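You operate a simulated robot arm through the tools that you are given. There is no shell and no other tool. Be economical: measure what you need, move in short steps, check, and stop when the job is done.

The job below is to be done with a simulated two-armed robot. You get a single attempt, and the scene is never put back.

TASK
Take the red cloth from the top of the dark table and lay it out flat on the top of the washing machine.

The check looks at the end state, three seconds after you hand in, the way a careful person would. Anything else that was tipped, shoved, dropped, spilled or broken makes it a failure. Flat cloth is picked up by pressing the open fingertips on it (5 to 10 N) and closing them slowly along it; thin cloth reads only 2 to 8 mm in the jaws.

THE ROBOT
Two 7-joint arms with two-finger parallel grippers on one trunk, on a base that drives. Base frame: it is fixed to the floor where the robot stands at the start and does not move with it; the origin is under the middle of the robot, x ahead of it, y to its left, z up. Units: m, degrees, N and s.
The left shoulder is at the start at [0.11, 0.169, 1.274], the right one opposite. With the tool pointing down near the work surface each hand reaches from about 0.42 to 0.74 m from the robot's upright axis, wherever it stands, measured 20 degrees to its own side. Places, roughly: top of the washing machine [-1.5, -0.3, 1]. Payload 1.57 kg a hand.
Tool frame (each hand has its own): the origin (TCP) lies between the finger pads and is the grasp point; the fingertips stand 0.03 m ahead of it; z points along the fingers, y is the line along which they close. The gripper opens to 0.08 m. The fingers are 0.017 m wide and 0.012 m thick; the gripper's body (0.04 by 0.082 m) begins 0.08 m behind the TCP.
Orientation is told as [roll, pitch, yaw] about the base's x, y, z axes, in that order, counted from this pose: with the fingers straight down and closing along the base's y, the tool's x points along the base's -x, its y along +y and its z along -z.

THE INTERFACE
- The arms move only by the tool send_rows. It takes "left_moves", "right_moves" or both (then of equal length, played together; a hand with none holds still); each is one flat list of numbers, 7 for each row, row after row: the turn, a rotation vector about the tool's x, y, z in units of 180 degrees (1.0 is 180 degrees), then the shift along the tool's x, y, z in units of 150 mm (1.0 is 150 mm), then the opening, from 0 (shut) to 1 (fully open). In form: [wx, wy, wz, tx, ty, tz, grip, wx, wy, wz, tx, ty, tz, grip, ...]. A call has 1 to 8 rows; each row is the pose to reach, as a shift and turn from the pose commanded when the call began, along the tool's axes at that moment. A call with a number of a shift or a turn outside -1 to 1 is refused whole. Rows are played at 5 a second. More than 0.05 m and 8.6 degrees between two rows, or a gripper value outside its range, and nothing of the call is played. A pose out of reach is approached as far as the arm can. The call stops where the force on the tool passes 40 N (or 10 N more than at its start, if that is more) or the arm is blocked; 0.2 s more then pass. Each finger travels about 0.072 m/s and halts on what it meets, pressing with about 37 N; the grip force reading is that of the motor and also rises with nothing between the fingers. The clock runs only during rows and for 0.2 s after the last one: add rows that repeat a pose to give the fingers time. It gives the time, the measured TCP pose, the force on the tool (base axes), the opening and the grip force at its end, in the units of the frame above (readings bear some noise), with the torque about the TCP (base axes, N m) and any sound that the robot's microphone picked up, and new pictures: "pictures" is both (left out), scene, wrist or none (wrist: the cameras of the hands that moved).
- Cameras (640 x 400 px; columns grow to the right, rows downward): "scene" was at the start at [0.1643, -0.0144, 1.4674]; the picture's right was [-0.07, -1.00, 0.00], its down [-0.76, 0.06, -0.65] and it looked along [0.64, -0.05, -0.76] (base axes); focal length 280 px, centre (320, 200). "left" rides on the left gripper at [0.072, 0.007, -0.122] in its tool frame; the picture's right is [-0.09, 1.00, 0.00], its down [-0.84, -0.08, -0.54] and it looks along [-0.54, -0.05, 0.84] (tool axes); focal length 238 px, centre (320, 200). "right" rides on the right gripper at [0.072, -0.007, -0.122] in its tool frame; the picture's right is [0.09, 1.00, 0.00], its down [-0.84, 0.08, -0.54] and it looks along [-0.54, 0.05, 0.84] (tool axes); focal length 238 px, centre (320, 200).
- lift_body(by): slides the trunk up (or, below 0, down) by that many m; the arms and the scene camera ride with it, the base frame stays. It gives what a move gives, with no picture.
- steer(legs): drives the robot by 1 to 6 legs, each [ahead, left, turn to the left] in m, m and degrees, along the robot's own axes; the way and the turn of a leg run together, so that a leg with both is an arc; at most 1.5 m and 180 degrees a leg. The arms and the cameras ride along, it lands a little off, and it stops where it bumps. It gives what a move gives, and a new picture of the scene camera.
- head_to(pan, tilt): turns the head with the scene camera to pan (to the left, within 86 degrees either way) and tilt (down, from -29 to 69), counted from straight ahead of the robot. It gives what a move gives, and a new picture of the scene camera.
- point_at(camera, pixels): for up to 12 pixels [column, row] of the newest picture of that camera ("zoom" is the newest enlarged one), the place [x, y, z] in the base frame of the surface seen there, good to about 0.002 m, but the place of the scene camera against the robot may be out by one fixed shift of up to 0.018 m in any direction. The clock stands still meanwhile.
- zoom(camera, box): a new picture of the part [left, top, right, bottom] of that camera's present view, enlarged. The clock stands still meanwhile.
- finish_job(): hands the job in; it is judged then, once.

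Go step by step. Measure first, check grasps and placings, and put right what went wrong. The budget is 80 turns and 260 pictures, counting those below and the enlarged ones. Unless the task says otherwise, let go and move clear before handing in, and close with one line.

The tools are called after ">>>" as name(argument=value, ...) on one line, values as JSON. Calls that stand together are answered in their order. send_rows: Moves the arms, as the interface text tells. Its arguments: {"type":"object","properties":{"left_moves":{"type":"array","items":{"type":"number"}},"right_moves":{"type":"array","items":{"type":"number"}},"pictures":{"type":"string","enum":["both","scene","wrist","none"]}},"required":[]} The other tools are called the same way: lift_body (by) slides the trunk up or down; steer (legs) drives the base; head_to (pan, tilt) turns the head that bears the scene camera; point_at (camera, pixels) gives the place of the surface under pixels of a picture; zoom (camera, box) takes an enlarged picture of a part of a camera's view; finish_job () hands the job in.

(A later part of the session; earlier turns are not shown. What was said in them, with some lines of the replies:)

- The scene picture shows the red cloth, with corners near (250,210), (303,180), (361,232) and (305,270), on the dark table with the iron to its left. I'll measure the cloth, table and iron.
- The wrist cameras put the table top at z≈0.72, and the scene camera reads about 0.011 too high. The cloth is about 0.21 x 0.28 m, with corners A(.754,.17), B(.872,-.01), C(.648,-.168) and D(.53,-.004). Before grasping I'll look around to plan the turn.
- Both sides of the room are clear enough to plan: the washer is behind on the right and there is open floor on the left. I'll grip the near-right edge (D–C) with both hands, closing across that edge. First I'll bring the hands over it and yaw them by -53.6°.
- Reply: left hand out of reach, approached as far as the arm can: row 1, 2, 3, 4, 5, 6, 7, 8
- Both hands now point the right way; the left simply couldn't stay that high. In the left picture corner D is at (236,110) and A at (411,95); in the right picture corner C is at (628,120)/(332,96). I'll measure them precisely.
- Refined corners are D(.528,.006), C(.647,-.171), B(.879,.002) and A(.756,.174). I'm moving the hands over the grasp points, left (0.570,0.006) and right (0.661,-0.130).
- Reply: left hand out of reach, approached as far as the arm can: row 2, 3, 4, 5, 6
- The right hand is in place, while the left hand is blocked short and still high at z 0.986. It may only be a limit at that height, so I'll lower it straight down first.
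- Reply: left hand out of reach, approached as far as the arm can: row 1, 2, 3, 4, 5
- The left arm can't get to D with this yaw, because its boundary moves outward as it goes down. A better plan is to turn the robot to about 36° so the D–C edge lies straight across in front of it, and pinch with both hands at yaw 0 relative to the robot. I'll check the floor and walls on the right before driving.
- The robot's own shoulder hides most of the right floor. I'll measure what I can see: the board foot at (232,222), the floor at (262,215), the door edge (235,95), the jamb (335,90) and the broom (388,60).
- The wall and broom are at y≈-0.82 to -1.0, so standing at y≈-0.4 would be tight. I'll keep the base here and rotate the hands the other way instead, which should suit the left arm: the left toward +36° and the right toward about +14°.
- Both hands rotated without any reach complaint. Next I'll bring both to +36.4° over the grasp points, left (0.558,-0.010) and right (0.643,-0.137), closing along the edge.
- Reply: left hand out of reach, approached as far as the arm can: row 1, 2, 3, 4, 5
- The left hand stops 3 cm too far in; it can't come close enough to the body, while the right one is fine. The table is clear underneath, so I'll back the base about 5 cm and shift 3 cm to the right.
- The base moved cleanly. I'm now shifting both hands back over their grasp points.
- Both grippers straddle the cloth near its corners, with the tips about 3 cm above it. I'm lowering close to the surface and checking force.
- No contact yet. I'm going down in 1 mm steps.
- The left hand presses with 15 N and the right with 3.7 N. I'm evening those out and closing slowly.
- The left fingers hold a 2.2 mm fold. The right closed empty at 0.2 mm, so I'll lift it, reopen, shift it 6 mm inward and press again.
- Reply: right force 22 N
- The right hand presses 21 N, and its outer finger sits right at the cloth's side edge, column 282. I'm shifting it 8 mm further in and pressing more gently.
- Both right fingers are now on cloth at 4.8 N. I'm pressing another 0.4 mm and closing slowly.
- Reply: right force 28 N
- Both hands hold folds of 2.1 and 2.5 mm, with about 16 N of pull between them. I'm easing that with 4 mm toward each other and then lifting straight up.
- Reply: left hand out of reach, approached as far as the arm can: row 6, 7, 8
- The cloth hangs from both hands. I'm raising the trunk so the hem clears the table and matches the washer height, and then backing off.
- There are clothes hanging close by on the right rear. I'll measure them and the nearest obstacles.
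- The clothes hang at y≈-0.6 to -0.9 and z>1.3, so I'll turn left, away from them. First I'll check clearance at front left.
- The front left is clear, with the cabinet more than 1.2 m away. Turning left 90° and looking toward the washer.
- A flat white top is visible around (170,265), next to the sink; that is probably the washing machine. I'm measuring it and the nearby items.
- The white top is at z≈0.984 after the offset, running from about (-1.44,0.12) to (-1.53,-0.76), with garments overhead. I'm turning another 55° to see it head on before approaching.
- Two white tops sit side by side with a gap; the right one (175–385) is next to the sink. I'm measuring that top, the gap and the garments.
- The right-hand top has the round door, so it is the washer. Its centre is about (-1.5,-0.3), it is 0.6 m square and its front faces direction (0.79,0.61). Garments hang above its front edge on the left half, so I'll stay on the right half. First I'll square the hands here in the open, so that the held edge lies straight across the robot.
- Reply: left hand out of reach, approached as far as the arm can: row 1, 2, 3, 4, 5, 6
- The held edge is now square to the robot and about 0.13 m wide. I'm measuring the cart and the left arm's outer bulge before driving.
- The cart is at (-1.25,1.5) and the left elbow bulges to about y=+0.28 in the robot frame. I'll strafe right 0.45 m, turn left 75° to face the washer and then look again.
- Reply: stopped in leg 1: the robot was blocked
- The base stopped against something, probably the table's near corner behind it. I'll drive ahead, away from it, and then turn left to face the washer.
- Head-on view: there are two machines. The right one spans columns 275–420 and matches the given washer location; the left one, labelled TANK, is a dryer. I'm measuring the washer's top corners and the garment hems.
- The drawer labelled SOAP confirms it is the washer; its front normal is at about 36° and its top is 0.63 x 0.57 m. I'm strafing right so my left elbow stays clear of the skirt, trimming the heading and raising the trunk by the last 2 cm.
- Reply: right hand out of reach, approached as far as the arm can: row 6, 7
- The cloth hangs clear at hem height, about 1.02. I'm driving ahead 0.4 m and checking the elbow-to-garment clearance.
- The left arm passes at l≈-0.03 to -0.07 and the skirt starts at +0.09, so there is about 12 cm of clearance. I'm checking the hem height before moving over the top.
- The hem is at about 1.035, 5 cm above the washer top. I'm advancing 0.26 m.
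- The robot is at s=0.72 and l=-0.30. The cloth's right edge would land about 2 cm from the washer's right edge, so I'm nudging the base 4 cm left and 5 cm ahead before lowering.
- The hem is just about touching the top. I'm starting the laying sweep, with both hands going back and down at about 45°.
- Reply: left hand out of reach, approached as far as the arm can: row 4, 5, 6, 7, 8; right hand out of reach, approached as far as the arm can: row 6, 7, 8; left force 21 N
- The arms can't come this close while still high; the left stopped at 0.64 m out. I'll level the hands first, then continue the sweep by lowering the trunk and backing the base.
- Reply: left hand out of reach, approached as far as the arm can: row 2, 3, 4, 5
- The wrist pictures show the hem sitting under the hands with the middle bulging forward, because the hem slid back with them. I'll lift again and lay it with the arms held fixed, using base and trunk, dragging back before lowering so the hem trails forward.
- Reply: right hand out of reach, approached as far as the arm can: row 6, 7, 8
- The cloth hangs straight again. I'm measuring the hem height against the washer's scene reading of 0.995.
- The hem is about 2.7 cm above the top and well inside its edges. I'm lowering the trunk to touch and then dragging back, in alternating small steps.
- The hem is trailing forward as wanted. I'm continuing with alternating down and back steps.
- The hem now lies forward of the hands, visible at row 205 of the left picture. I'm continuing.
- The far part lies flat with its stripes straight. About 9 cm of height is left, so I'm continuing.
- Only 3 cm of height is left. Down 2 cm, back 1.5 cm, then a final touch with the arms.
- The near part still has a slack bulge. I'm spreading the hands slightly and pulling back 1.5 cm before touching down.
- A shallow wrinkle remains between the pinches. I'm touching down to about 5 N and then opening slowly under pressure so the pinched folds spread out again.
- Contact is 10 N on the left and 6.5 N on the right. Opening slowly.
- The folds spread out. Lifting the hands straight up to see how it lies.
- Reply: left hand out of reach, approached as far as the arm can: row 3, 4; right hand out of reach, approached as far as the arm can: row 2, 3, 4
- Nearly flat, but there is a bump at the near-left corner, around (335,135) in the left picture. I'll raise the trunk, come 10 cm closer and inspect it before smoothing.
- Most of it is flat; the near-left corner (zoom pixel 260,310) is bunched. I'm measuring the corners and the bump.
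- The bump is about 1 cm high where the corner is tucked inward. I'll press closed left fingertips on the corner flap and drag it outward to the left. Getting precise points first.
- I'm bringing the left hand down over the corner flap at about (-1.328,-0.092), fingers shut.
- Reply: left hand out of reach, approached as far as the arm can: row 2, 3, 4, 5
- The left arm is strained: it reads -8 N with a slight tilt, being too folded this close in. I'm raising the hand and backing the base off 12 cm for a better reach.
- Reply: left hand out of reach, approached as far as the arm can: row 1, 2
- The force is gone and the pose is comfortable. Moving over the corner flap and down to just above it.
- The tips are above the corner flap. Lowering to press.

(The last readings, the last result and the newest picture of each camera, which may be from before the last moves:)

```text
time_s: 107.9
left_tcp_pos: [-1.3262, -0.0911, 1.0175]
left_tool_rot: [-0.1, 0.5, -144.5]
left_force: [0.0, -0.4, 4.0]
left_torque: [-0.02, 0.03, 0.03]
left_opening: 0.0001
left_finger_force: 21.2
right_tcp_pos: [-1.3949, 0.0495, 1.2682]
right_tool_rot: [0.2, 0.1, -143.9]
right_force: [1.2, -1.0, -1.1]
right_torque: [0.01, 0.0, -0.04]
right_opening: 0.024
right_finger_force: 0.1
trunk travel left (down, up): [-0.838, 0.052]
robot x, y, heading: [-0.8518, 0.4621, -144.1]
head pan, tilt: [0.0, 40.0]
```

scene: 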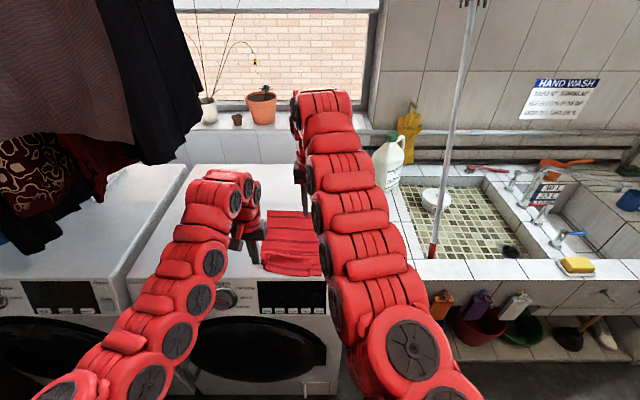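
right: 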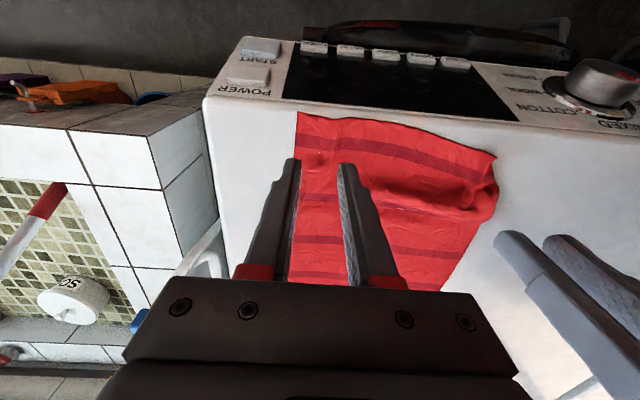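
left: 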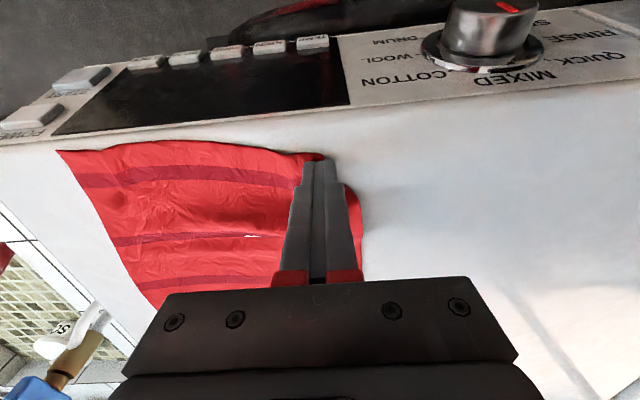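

Light contact at 4 N right on the corner. Pressing a little more and dragging 2 cm left.

>>> send_rows(left_moves=[0, 0, 0, 0, 0, 0.004, 0, 0, 0, 0, 0, 0.03, 0.004, 0, 0, 0, 0, 0, 0.06, 0.004, 0, 0, 0, 0, 0, 0.09, 0.004, 0, 0, 0, 0, 0, 0.12, 0.004, 0, 0, 0, 0, 0, 0.14, 0.004, 0, 0, 0, 0, 0, 0.14, 0.0, 0], pictures="wrist")

```text
time_s: 109.5
left_tcp_pos: [-1.3137, -0.107, 1.0155]
left_tool_rot: [-0.2, 0.6, -144.6]
left_force: [-1.5, 0.9, 8.1]
left_torque: [-0.01, 0.05, 0.0]
left_opening: 0.0
left_finger_force: 21.2
right_tcp_pos: [-1.3948, 0.0511, 1.2693]
right_tool_rot: [0.2, 0.2, -143.9]
right_force: [-0.4, 0.3, 0.0]
right_torque: [-0.01, -0.02, 0.0]
right_opening: 0.024
right_finger_force: 0.0
trunk travel left (down, up): [-0.838, 0.052]
robot x, y, heading: [-0.8553, 0.4598, -144.2]
head pan, tilt: [0.0, 40.0]
```

left: 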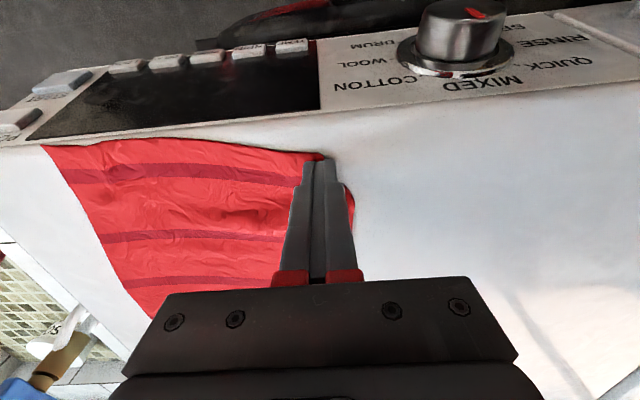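

The corner moved with the finger. Lifting to check.

>>> send_rows(left_moves=[0, 0, 0, 0, 0, -0.15, 0, 0, 0, 0, 0, 0, -0.4, 0, 0, 0, 0, -0.1, 0.2, -0.7, 0, 0, 0, 0, -0.1, 0.4, -0.8, 0, 0, 0, 0, -0.1, 0.6, -0.8, 0, 0, 0, 0, -0.1, 0.6, -0.8, 0], pictures="both")

>>> zoom(camera="scene", box=[230, 190, 350, 290])

```text
refused: row 3 steps farther than a row can; nothing moved
```

```text
4.00 times, centred on (290, 240) of scene
```

zoom: 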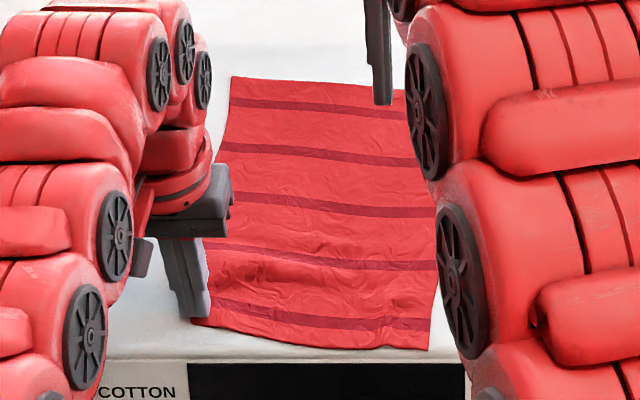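

>>> send_rows(left_moves=[0, 0, 0, 0, 0, -0.15, 0, 0, 0, 0, 0, 0, -0.4, 0, 0, 0, 0, -0.05, 0.1, -0.6, 0, 0, 0, 0, -0.1, 0.3, -0.8, 0, 0, 0, 0, -0.1, 0.6, -0.8, 0, 0, 0, 0, -0.1, 0.6, -0.8, 0], pictures="both")

>>> zoom(camera="scene", box=[230, 190, 350, 290])

```text
time_s: 110.9
left_tcp_pos: [-1.2816, -0.1744, 1.1344]
left_tool_rot: [-0.2, 0.7, -144.5]
left_force: [0.1, 0.3, 0.3]
left_torque: [-0.03, -0.02, 0.01]
left_opening: 0.0
left_finger_force: 21.2
left hand out of reach, approached as far as the arm can: row 4, 5, 6
right_tcp_pos: [-1.3967, 0.0498, 1.2686]
right_tool_rot: [0.2, 0.2, -143.8]
right_force: [-0.4, 0.0, -0.5]
right_torque: [-0.02, -0.02, -0.01]
right_opening: 0.0239
right_finger_force: 0.0
trunk travel left (down, up): [-0.838, 0.052]
robot x, y, heading: [-0.8543, 0.4639, -143.8]
head pan, tilt: [0.0, 40.0]
```

scene: 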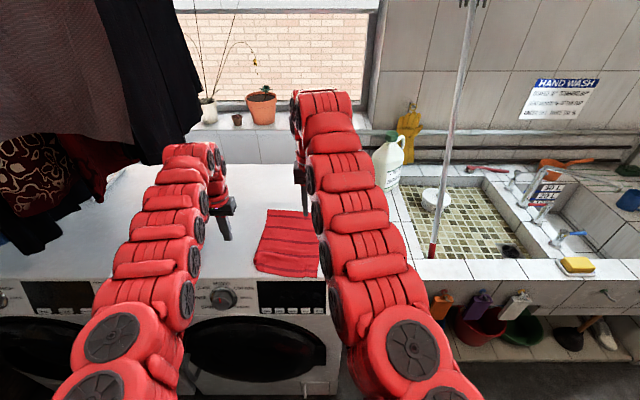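
left: 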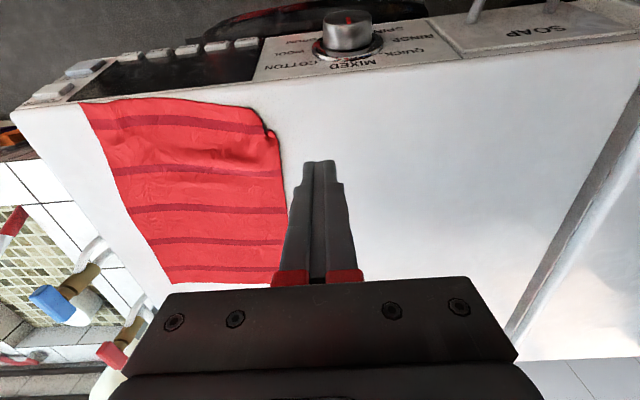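

```text
4.00 times, centred on (290, 240) of scene
```

zoom: 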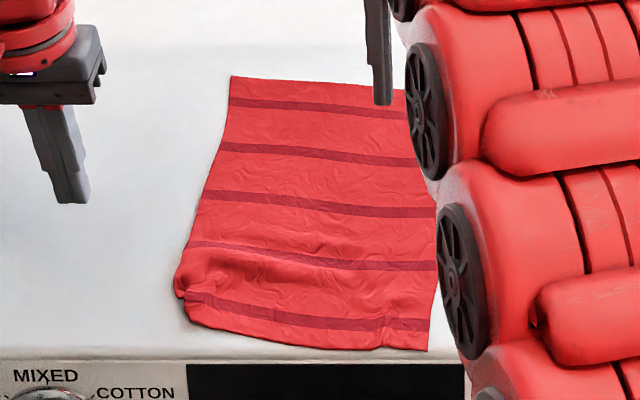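

Much better. Zooming at the remaining corner lump, around (270,130) in the left picture.

>>> zoom(camera="left", box=[180, 70, 340, 190])

>>> point_at(camera="left", pixels=[[270, 131], [262, 122], [245, 122], [255, 140], [275, 150], [220, 150], [255, 110], [150, 100], [285, 120], [280, 165], [230, 100], [240, 135]])

```text
3.33 times, centred on (260, 130) of left
```

zoom: 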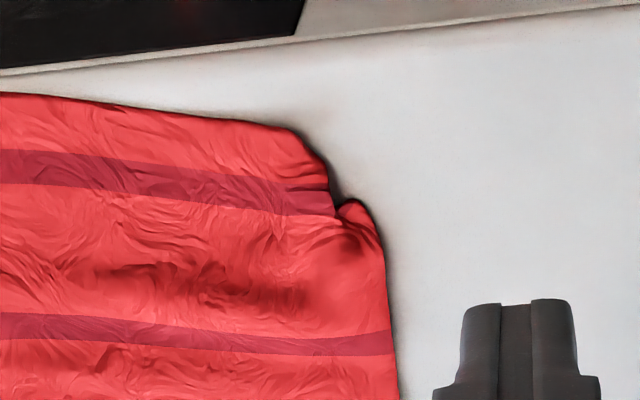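

```text
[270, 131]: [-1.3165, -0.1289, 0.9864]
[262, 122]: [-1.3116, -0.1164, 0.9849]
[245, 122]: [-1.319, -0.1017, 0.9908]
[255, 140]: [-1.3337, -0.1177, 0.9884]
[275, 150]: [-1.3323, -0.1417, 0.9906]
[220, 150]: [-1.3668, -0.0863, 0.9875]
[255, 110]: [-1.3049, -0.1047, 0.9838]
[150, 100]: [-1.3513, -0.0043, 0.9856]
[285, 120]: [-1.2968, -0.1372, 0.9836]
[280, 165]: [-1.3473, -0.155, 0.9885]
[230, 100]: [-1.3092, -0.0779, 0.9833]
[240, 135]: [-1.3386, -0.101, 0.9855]
```

Heights are now within 7 mm, with a small pucker still at the corner. One more press-and-drag on the near side of the pucker, 2 cm to the left.

>>> send_rows(left_moves=[0, 0, 0, 0.04, -0.25, 0.15, 0, 0, 0, 0, 0.086, -0.515, 0.3, 0, 0, 0, 0, 0.086, -0.515, 0.55, 0, 0, 0, 0, 0.086, -0.515, 0.7, 0, 0, 0, 0, 0.086, -0.515, 0.76, 0, 0, 0, 0, 0.086, -0.515, 0.785, 0, 0, 0, 0, 0.086, -0.515, 0.785, 0], pictures="wrist")

```text
time_s: 112.5
left_tcp_pos: [-1.314, -0.1001, 1.0174]
left_tool_rot: [-0.2, 0.6, -144.5]
left_force: [-0.1, -0.8, 0.5]
left_torque: [0.02, 0.01, 0.0]
left_opening: 0.0
left_finger_force: 20.8
right_tcp_pos: [-1.3954, 0.05, 1.2678]
right_tool_rot: [0.2, 0.3, -143.8]
right_force: [-0.9, -0.8, -0.1]
right_torque: [0.02, -0.02, 0.01]
right_opening: 0.024
right_finger_force: 0.1
trunk travel left (down, up): [-0.838, 0.052]
robot x, y, heading: [-0.8543, 0.4662, -144.0]
head pan, tilt: [0.0, 40.0]
```

left: 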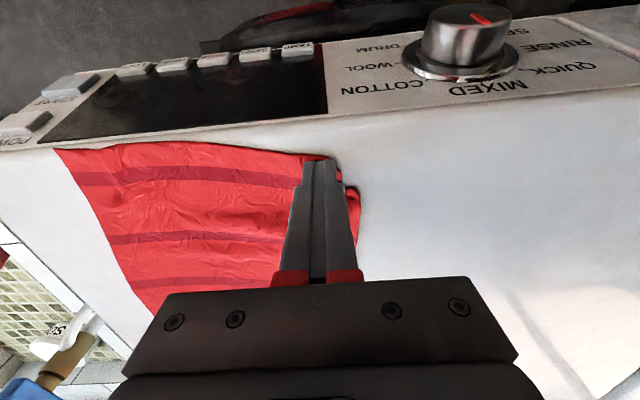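

>>> send_rows(left_moves=[0, 0, 0, 0, 0, 0.012, 0, 0, 0, 0, 0, 0.02, 0.013, 0, 0, 0, 0, 0, 0.05, 0.013, 0, 0, 0, 0, 0, 0.08, 0.013, 0, 0, 0, 0, 0, 0.11, 0.013, 0, 0, 0, 0, 0, 0.14, 0.013, 0, 0, 0, 0, 0, 0.14, 0.005, 0], pictures="none")

>>> send_rows(left_moves=[0, 0, 0, 0, 0, -0.15, 0, 0, 0, 0, 0, 0, -0.4, 0, 0, 0, 0, -0.05, 0.1, -0.6, 0, 0, 0, 0, -0.1, 0.3, -0.75, 0, 0, 0, 0, -0.1, 0.6, -0.75, 0, 0, 0, 0, -0.1, 0.6, -0.75, 0], pictures="both")

>>> zoom(camera="left", box=[180, 70, 340, 190])

>>> zoom(camera="scene", box=[230, 190, 350, 290])

```text
time_s: 114.1
left_tcp_pos: [-1.3024, -0.1177, 1.0167]
left_tool_rot: [-0.2, 0.7, -144.4]
left_force: [-0.2, 0.1, 0.7]
left_torque: [-0.02, -0.03, 0.0]
left_opening: 0.0001
left_finger_force: 20.6
right_tcp_pos: [-1.3953, 0.0493, 1.2679]
right_tool_rot: [0.2, 0.3, -143.9]
right_force: [0.6, 0.3, 0.1]
right_torque: [-0.02, 0.01, 0.01]
right_opening: 0.0238
right_finger_force: 0.1
trunk travel left (down, up): [-0.838, 0.052]
robot x, y, heading: [-0.8529, 0.4635, -144.2]
head pan, tilt: [0.0, 40.0]
```

```text
time_s: 115.5
left_tcp_pos: [-1.2576, -0.1953, 1.1298]
left_tool_rot: [-0.2, 0.7, -144.5]
left_force: [0.1, -0.5, 0.1]
left_torque: [0.0, -0.01, -0.01]
left_opening: 0.0
left_finger_force: 21.5
left hand out of reach, approached as far as the arm can: row 5, 6
right_tcp_pos: [-1.3958, 0.0485, 1.2675]
right_tool_rot: [0.1, 0.3, -143.9]
right_force: [-1.0, 0.1, 0.1]
right_torque: [0.0, 0.0, 0.01]
right_opening: 0.0241
right_finger_force: 0.1
trunk travel left (down, up): [-0.838, 0.052]
robot x, y, heading: [-0.8549, 0.4647, -144.1]
head pan, tilt: [0.0, 40.0]
```

scene: 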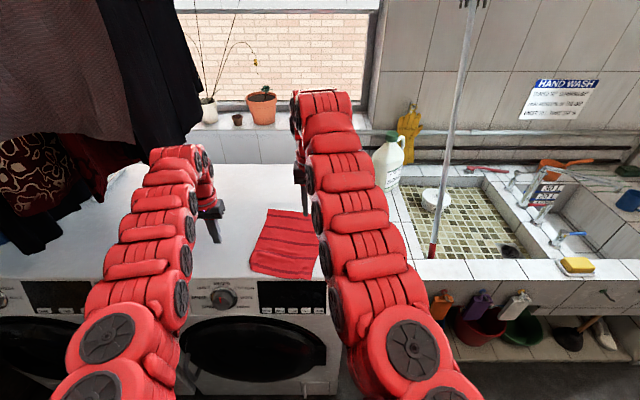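
left: 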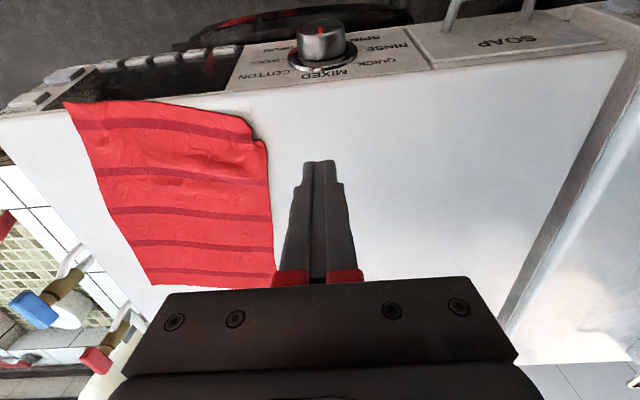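

```text
3.33 times, centred on (260, 130) of left
```

zoom: 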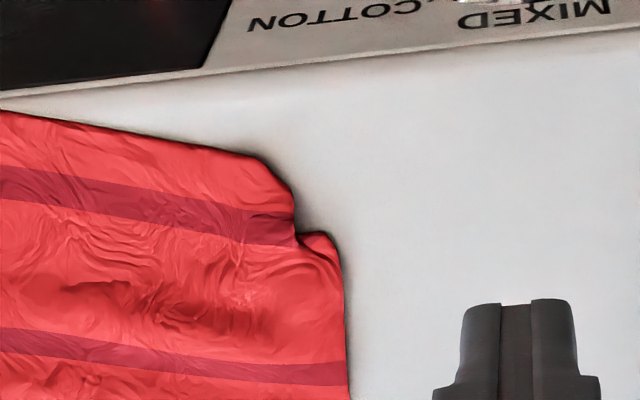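

```text
4.00 times, centred on (290, 240) of scene
```

zoom: 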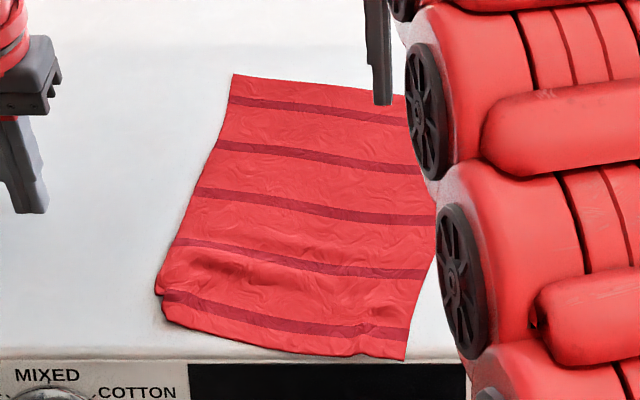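

The cloth is flat apart from a faint pucker. Checking the edge margins and remaining heights.

>>> point_at(camera="zoom", pixels=[[403, 356], [330, 350], [404, 368], [330, 362], [165, 310], [160, 285], [200, 270], [230, 285], [300, 275], [233, 77], [170, 340], [290, 345]])

>>> zoom(camera="scene", box=[240, 240, 340, 300])

```text
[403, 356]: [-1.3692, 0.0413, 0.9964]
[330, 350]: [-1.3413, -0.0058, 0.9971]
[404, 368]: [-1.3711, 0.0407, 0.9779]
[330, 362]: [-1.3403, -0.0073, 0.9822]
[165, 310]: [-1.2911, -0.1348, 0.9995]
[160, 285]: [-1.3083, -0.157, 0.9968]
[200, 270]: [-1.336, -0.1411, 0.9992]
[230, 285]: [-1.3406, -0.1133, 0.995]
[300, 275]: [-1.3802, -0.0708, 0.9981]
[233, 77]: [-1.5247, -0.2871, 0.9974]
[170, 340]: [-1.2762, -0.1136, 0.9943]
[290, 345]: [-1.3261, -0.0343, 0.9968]
```

```text
6.40 times, centred on (290, 270) of scene
```

zoom: 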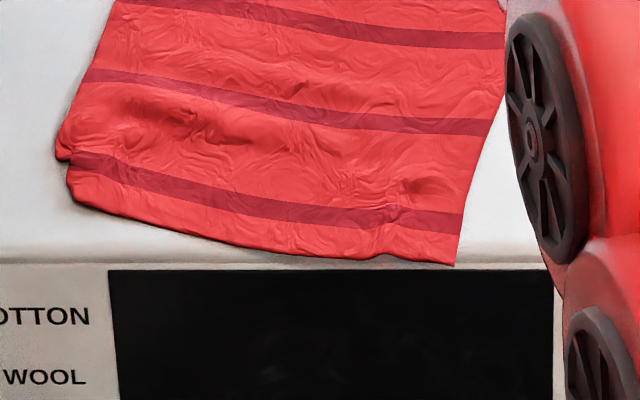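

Everything is within 5 mm of flat, but the near-right corner lies right at the front rounding. I'll press both hands on the far part and draw the cloth about 3 cm away from the front, which also pulls it taut. First I'm tucking the left hand in and advancing.

>>> send_rows(left_moves=[0, 0, 0, 0, -0.2, -0.05, 0, 0, 0, 0, 0, -0.45, -0.1, 0, 0, 0, 0, -0.05, -0.7, -0.15, 0, 0, 0, 0, -0.1, -0.85, -0.2, 0, 0, 0, 0, -0.1, -0.85, -0.2, 0], right_moves=[0, 0, 0, 0, 0, 0, 0.1, 0, 0, 0, 0, 0, 0, 0, 0, 0, 0, 0, 0, 0, 0, 0, 0, 0, 0, 0, 0, 0, 0, 0, 0, 0, 0, 0, 0], pictures="none")

>>> steer(legs=[[0.26, 0, 0]])

```text
time_s: 116.7
left_tcp_pos: [-1.343, -0.0998, 1.1609]
left_tool_rot: [-0.2, 0.6, -144.6]
left_force: [0.0, 0.8, -0.4]
left_torque: [0.0, 0.03, 0.01]
left_opening: 0.0001
left_finger_force: 21.2
right_tcp_pos: [-1.3949, 0.0493, 1.2681]
right_tool_rot: [0.1, 0.3, -143.9]
right_force: [-0.4, -0.1, 0.1]
right_torque: [0.03, -0.02, 0.01]
right_opening: 0.0
right_finger_force: 21.2
trunk travel left (down, up): [-0.838, 0.052]
robot x, y, heading: [-0.855, 0.463, -144.2]
head pan, tilt: [0.0, 40.0]
```

```text
time_s: 118.6
left_tcp_pos: [-1.5559, -0.2494, 1.161]
left_tool_rot: [-0.3, 0.6, -144.8]
left_force: [0.1, -0.3, -0.4]
left_torque: [0.0, 0.01, 0.01]
left_opening: 0.0
left_finger_force: 21.2
right_tcp_pos: [-1.6073, -0.1023, 1.2696]
right_tool_rot: [0.3, 0.2, -144.1]
right_force: [0.4, 0.0, -0.1]
right_torque: [0.02, -0.01, -0.01]
right_opening: 0.0001
right_finger_force: 21.4
trunk travel left (down, up): [-0.838, 0.052]
robot x, y, heading: [-1.0681, 0.3124, -144.4]
head pan, tilt: [0.0, 40.0]
```

scene: 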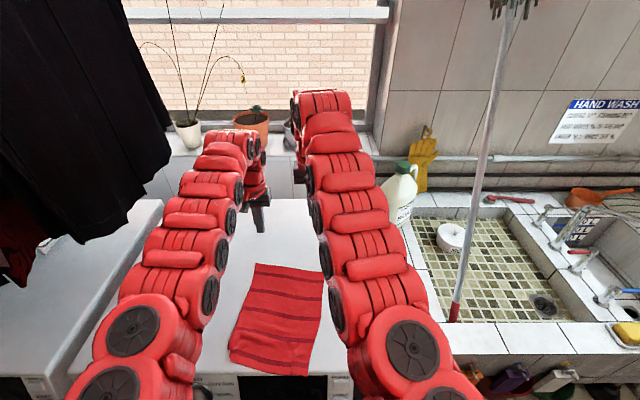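

The cloth is clearly visible now and looks flat. Measuring its corners at (257,265), (321,275), (305,374) and (230,355).

>>> point_at(camera="scene", pixels=[[257, 266], [321, 276], [305, 373], [231, 352], [268, 280], [308, 286], [270, 330], [245, 335]])

>>> zoom(camera="scene", box=[210, 250, 350, 390])

```text
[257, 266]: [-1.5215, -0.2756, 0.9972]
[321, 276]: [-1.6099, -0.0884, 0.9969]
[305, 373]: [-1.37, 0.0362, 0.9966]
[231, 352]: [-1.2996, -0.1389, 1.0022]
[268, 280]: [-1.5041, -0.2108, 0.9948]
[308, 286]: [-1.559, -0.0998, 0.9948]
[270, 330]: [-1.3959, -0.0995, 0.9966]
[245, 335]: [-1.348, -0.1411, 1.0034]
```

```text
2.86 times, centred on (280, 320) of scene
```

zoom: 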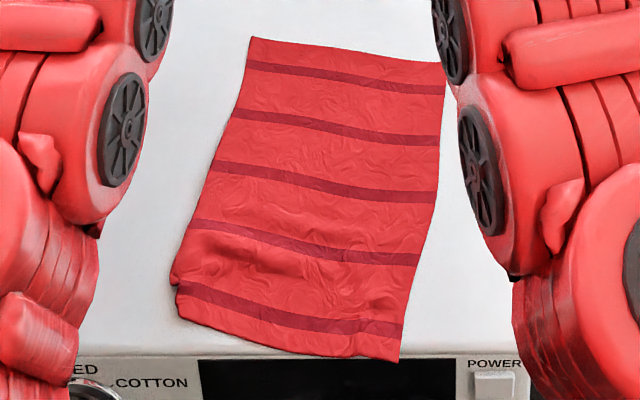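

Lowering both hands toward the far part of the cloth.

>>> send_rows(left_moves=[0, 0, 0, 0.1, 0, 0.15, 0, 0, 0, 0, 0.2, 0, 0.3, 0, 0, 0, 0, 0.3, 0.01, 0.45, 0, 0, 0, 0, 0.407, 0.013, 0.6, 0, 0, 0, 0, 0.407, 0.013, 0.7, 0, 0, 0, 0, 0.407, 0.013, 0.7, 0], right_moves=[0, 0, 0, 0, 0.04, 0.2, 0, 0, 0, 0, 0.05, 0.08, 0.4, 0, 0, 0, 0, 0.1, 0.12, 0.6, 0, 0, 0, 0, 0.2, 0.16, 0.8, 0, 0, 0, 0, 0.273, 0.2, 1, 0, 0, 0, 0, 0.273, 0.2, 1, 0], pictures="none")

>>> send_rows(right_moves=[0, 0, 0, 0, 0, 0.15, 0, 0, 0, 0, 0, 0, 0.3, 0, 0, 0, 0, 0, 0, 0.42, 0, 0, 0, 0, 0, 0, 0.42, 0], pictures="both")

```text
time_s: 120.0
left_tcp_pos: [-1.5039, -0.2154, 1.0572]
left_tool_rot: [-0.3, 0.6, -144.8]
left_force: [-0.3, 0.0, -0.1]
left_torque: [-0.01, 0.03, 0.01]
left_opening: 0.0001
left_finger_force: 21.9
right_tcp_pos: [-1.557, -0.1023, 1.1192]
right_tool_rot: [0.2, 0.2, -144.2]
right_force: [0.3, 0.1, 0.2]
right_torque: [0.03, 0.0, 0.01]
right_opening: 0.0002
right_finger_force: 22.0
trunk travel left (down, up): [-0.838, 0.052]
robot x, y, heading: [-1.067, 0.313, -144.4]
head pan, tilt: [0.0, 40.0]
```

```text
time_s: 121.0
left_tcp_pos: [-1.5057, -0.2162, 1.0566]
left_tool_rot: [-0.2, 0.6, -144.7]
left_force: [-0.5, -0.2, 0.6]
left_torque: [-0.03, 0.01, 0.02]
left_opening: 0.0001
left_finger_force: 21.5
right_tcp_pos: [-1.5572, -0.1019, 1.054]
right_tool_rot: [0.2, 0.1, -144.0]
right_force: [-0.4, -1.2, -0.1]
right_torque: [0.01, 0.01, 0.0]
right_opening: 0.0
right_finger_force: 20.7
trunk travel left (down, up): [-0.838, 0.052]
robot x, y, heading: [-1.0637, 0.308, -144.4]
head pan, tilt: [0.0, 40.0]
```

scene: 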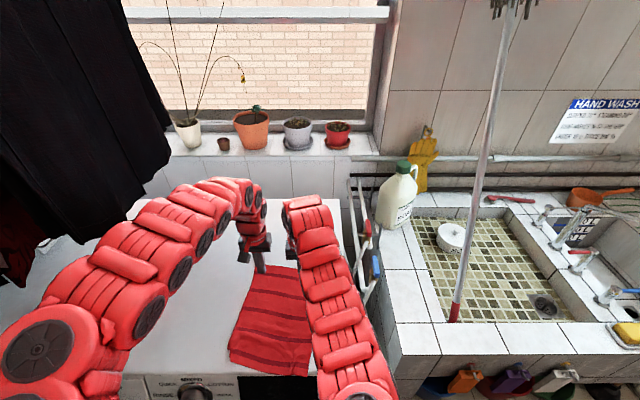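
right: 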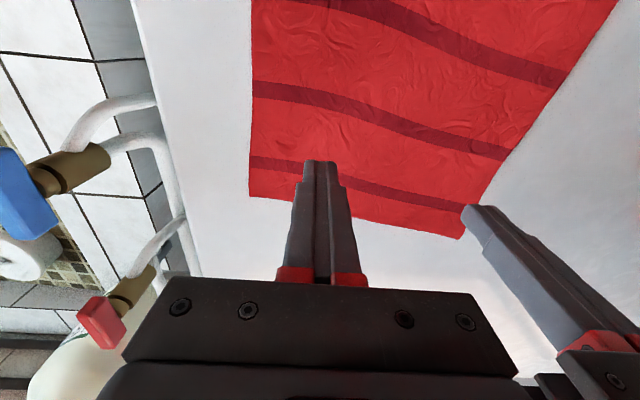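

Both tips are above the far part of the cloth. Touching down gently.

>>> send_rows(left_moves=[0, 0, 0, 0, 0, 0.13, 0, 0, 0, 0, 0, 0, 0.22, 0, 0, 0, 0, 0, 0, 0.255, 0, 0, 0, 0, 0, 0, 0.267, 0, 0, 0, 0, 0, 0, 0.273, 0, 0, 0, 0, 0, 0, 0.273, 0], right_moves=[0, 0, 0, 0, 0, 0.12, 0, 0, 0, 0, 0, 0, 0.2, 0, 0, 0, 0, 0, 0, 0.235, 0, 0, 0, 0, 0, 0, 0.25, 0, 0, 0, 0, 0, 0, 0.257, 0, 0, 0, 0, 0, 0, 0.257, 0], pictures="none")

```text
time_s: 122.4
left_tcp_pos: [-1.5032, -0.2154, 1.0156]
left_tool_rot: [-0.2, 0.7, -144.7]
left_force: [-0.4, 0.1, 0.2]
left_torque: [0.01, -0.01, 0.04]
left_opening: 0.0
left_finger_force: 21.5
right_tcp_pos: [-1.5574, -0.1028, 1.016]
right_tool_rot: [0.2, 0.3, -144.1]
right_force: [-0.1, 0.0, -0.6]
right_torque: [-0.03, 0.01, 0.01]
right_opening: 0.0
right_finger_force: 21.1
trunk travel left (down, up): [-0.838, 0.052]
robot x, y, heading: [-1.0676, 0.3075, -144.5]
head pan, tilt: [0.0, 40.0]
```

Not in contact yet. Going down another 1.5 mm.

>>> send_rows(left_moves=[0, 0, 0, 0, 0, 0.005, 0, 0, 0, 0, 0, 0, 0.01, 0, 0, 0, 0, 0, 0, 0.012, 0, 0, 0, 0, 0, 0, 0.012, 0], right_moves=[0, 0, 0, 0, 0, 0.005, 0, 0, 0, 0, 0, 0, 0.01, 0, 0, 0, 0, 0, 0, 0.012, 0, 0, 0, 0, 0, 0, 0.012, 0], pictures="none")

```text
time_s: 123.4
left_tcp_pos: [-1.5041, -0.2156, 1.0142]
left_tool_rot: [-0.2, 0.3, -144.8]
left_force: [0.5, -2.4, 16.7]
left_torque: [-0.14, 0.0, 0.01]
left_opening: 0.0
left_finger_force: 21.3
right_tcp_pos: [-1.5554, -0.1009, 1.0164]
right_tool_rot: [0.2, 0.1, -144.1]
right_force: [0.2, 0.5, -1.0]
right_torque: [0.03, 0.0, 0.03]
right_opening: 0.0
right_finger_force: 21.4
trunk travel left (down, up): [-0.838, 0.052]
robot x, y, heading: [-1.0632, 0.3115, -144.2]
head pan, tilt: [0.0, 40.0]
```

The left hand presses 17 N and the right not yet. Easing the left, lowering the right, then drawing both forward 2.5 cm.

>>> send_rows(left_moves=[0, 0, 0, 0, 0, -0.003, 0, 0, 0, 0, 0, 0, -0.003, 0, 0, 0, 0, -0.03, 0, -0.003, 0, 0, 0, 0, -0.06, 0, -0.003, 0, 0, 0, 0, -0.1, 0, -0.003, 0, 0, 0, 0, -0.14, 0, -0.003, 0, 0, 0, 0, -0.18, 0, -0.003, 0, 0, 0, 0, -0.18, 0, -0.003, 0], right_moves=[0, 0, 0, 0, 0, 0.007, 0, 0, 0, 0, 0, 0, 0.012, 0, 0, 0, 0, -0.03, 0, 0.013, 0, 0, 0, 0, -0.06, 0, 0.013, 0, 0, 0, 0, -0.1, 0, 0.013, 0, 0, 0, 0, -0.14, 0, 0.013, 0, 0, 0, 0, -0.18, 0, 0.013, 0, 0, 0, 0, -0.18, 0, 0.013, 0], pictures="both")

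```text
time_s: 125.2
left_tcp_pos: [-1.523, -0.2289, 1.0164]
left_tool_rot: [-0.2, 0.5, -144.7]
left_force: [-0.2, -0.5, 0.7]
left_torque: [0.0, -0.01, 0.0]
left_opening: 0.0001
left_finger_force: 21.2
right_tcp_pos: [-1.5765, -0.1165, 1.0147]
right_tool_rot: [0.2, -0.2, -144.1]
right_force: [4.3, 2.4, 30.6]
right_torque: [0.1, -0.11, -0.01]
right_opening: 0.0001
right_finger_force: 21.1
trunk travel left (down, up): [-0.838, 0.052]
robot x, y, heading: [-1.0638, 0.3072, -144.2]
head pan, tilt: [0.0, 40.0]
```

scene: 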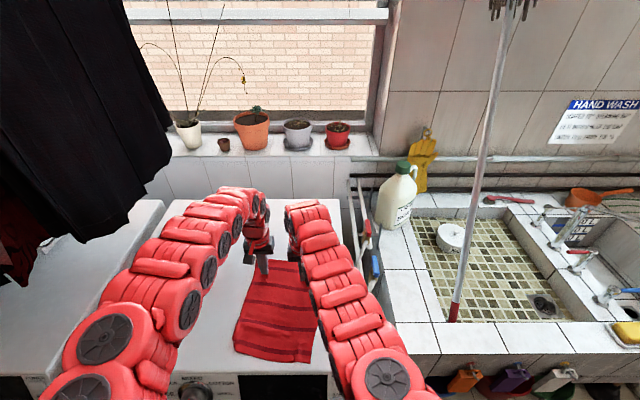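
right: 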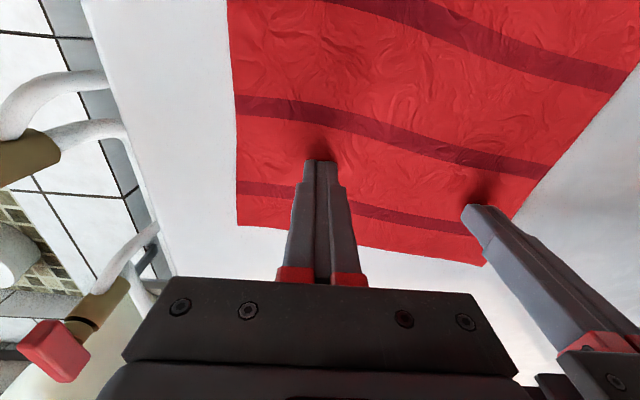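
left: 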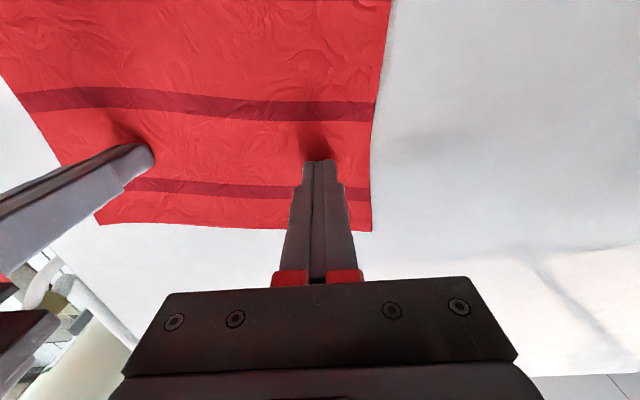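

The whole cloth followed and now sits clear of the front edge. Lifting both hands straight up and backing off.

>>> send_rows(left_moves=[0, 0, 0, 0, 0, -0.1, 0, 0, 0, 0, 0, 0, -0.35, 0, 0, 0, 0, 0, 0, -0.6, 0, 0, 0, 0, 0, 0, -0.8, 0, 0, 0, 0, 0, 0, -0.8, 0], right_moves=[0, 0, 0, 0, 0, -0.1, 0, 0, 0, 0, 0, 0, -0.35, 0, 0, 0, 0, 0, 0, -0.6, 0, 0, 0, 0, 0, 0, -0.8, 0, 0, 0, 0, 0, 0, -0.8, 0], pictures="none")

>>> steer(legs=[[-0.25, 0, 0]])

>>> zoom(camera="scene", box=[220, 170, 360, 300])

```text
time_s: 126.4
left_tcp_pos: [-1.5272, -0.2327, 1.1338]
left_tool_rot: [-0.1, 0.7, -144.6]
left_force: [-0.5, 0.6, 0.0]
left_torque: [0.0, -0.02, 0.0]
left_opening: 0.0002
left_finger_force: 21.2
right_tcp_pos: [-1.5806, -0.1156, 1.1327]
right_tool_rot: [0.2, 0.3, -144.1]
right_force: [-0.7, 1.6, -0.8]
right_torque: [-0.05, 0.01, 0.03]
right_opening: 0.0
right_finger_force: 21.0
trunk travel left (down, up): [-0.838, 0.052]
robot x, y, heading: [-1.0644, 0.3148, -144.3]
head pan, tilt: [0.0, 40.0]
```

```text
time_s: 128.2
left_tcp_pos: [-1.3289, -0.089, 1.1335]
left_tool_rot: [-0.3, 0.7, -145.0]
left_force: [0.6, -0.2, -0.3]
left_torque: [0.01, 0.0, 0.0]
left_opening: 0.0002
left_finger_force: 21.4
right_tcp_pos: [-1.3804, 0.0294, 1.1321]
right_tool_rot: [0.2, 0.4, -144.3]
right_force: [-0.3, 0.1, 0.7]
right_torque: [0.06, -0.02, 0.01]
right_opening: 0.0
right_finger_force: 21.9
trunk travel left (down, up): [-0.838, 0.052]
robot x, y, heading: [-0.8691, 0.4543, -144.2]
head pan, tilt: [0.0, 40.0]
```

scene: 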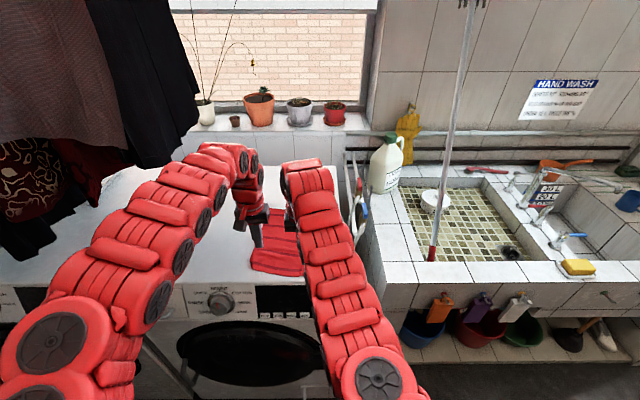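

```text
3.08 times, centred on (290, 235) of scene
```

zoom: 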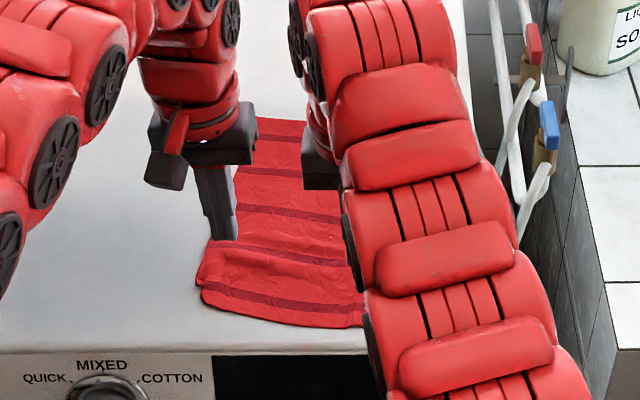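

Flat with a good margin to the front edge. Backing further away for a full view.

>>> steer(legs=[[-0.35, 0, 0]])

>>> zoom(camera="scene", box=[220, 120, 380, 240])

>>> zoom(camera="left", box=[0, 0, 640, 400])

```text
time_s: 130.5
left_tcp_pos: [-1.0449, 0.1175, 1.1329]
left_tool_rot: [-0.2, 0.8, -145.2]
left_force: [1.1, -0.3, -0.4]
left_torque: [0.01, 0.0, -0.03]
left_opening: 0.0
left_finger_force: 20.8
right_tcp_pos: [-1.0943, 0.2365, 1.132]
right_tool_rot: [0.2, 0.3, -144.6]
right_force: [0.1, 0.4, 0.2]
right_torque: [-0.03, 0.01, 0.0]
right_opening: 0.0001
right_finger_force: 21.2
trunk travel left (down, up): [-0.838, 0.052]
robot x, y, heading: [-0.5835, 0.6597, -145.0]
head pan, tilt: [0.0, 40.0]
```

scene: 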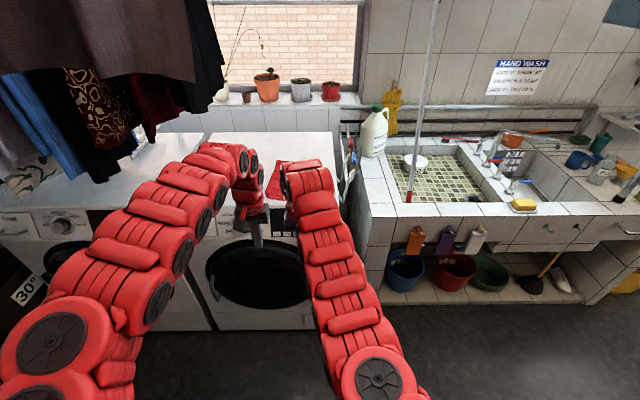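

```text
3.33 times, centred on (300, 180) of scene
```

zoom: 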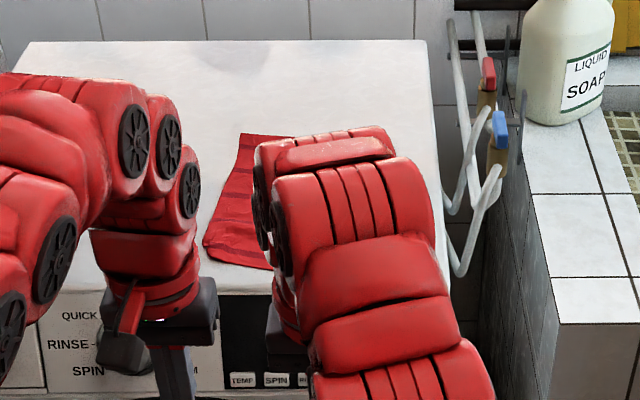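

```text
1.00 times, centred on (320, 200) of left (not enlarged: the box is as wide or as high as the picture)
```

zoom: 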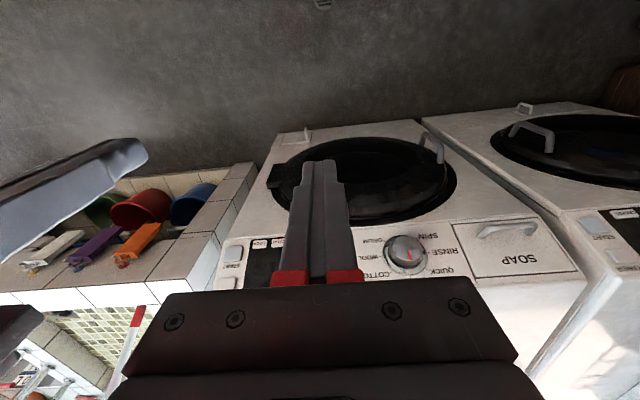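

The cloth lies flat on the washer and everything around it is in place. Since the base bumped something near the table earlier, I'll check that the iron still stands.

>>> head_to(pan=86, tilt=30)

```text
time_s: 132.1
left_tcp_pos: [-1.0432, 0.1189, 1.1331]
left_tool_rot: [-0.1, 0.8, -145.2]
left_force: [0.4, 0.3, -0.2]
left_torque: [-0.01, 0.01, 0.02]
left_opening: 0.0
left_finger_force: 21.0
right_tcp_pos: [-1.0936, 0.2361, 1.1325]
right_tool_rot: [0.2, 0.2, -144.6]
right_force: [0.3, -0.2, 0.2]
right_torque: [-0.02, 0.01, 0.0]
right_opening: 0.0002
right_finger_force: 21.6
trunk travel left (down, up): [-0.838, 0.052]
robot x, y, heading: [-0.5776, 0.661, -144.7]
head pan, tilt: [85.9, 30.0]
```

scene: 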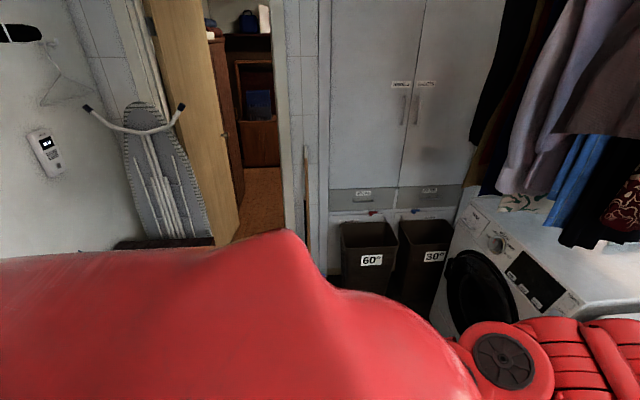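

The shoulder hides the table. A small left turn, with open floor in front of me, will show it.

>>> steer(legs=[[0, 0, 45]])

```text
time_s: 134.6
left_tcp_pos: [-0.5124, -0.0508, 1.134]
left_tool_rot: [-0.2, 0.7, -99.2]
left_force: [0.6, 1.2, 0.8]
left_torque: [-0.01, 0.03, 0.0]
left_opening: 0.0002
left_finger_force: 21.6
right_tcp_pos: [-0.6332, -0.0061, 1.1319]
right_tool_rot: [0.2, 0.1, -98.7]
right_force: [0.7, 0.4, 0.6]
right_torque: [0.01, -0.06, 0.01]
right_opening: 0.0
right_finger_force: 21.5
trunk travel left (down, up): [-0.838, 0.052]
robot x, y, heading: [-0.5802, 0.6615, -98.6]
head pan, tilt: [85.9, 30.0]
```

scene: 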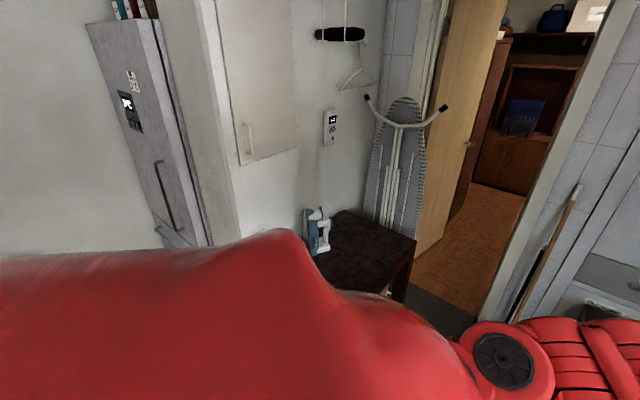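

>>> point_at(camera="scene", pixels=[[413, 238], [343, 213], [325, 250], [310, 215]])

>>> head_to(pan=-50, tilt=30)

```text
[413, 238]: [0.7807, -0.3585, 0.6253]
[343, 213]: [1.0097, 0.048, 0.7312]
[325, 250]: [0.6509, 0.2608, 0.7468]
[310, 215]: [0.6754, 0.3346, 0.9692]
```

```text
time_s: 136.8
left_tcp_pos: [-0.5131, -0.0503, 1.1339]
left_tool_rot: [-0.3, 0.7, -99.2]
left_force: [0.3, 0.2, 1.1]
left_torque: [-0.01, -0.02, 0.02]
left_opening: 0.0
left_finger_force: 21.5
right_tcp_pos: [-0.6331, -0.0048, 1.1326]
right_tool_rot: [0.2, 0.3, -98.6]
right_force: [-0.2, -0.3, -0.1]
right_torque: [0.0, -0.03, 0.01]
right_opening: 0.0001
right_finger_force: 21.4
trunk travel left (down, up): [-0.838, 0.052]
robot x, y, heading: [-0.5812, 0.6581, -98.8]
head pan, tilt: [-50.0, 30.0]
5 turns are left
```

scene: 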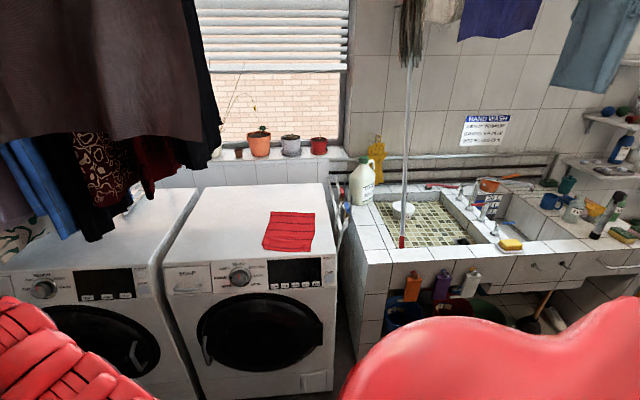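

The iron and table are where they were. The cloth lies flat and fully on top of the washing machine at (290,230), and both hands are clear, so I'm handing in.

>>> finish_job()

```text
The job is handed in.
```

The red cloth is laid out on top of the washing machine, fully on the surface and clear of the front edge. It lies flat except for a faint pucker, a few millimetres high, at the near-left corner. The base bumped something near the dark table while turning, but the iron and table were still in place when I checked.
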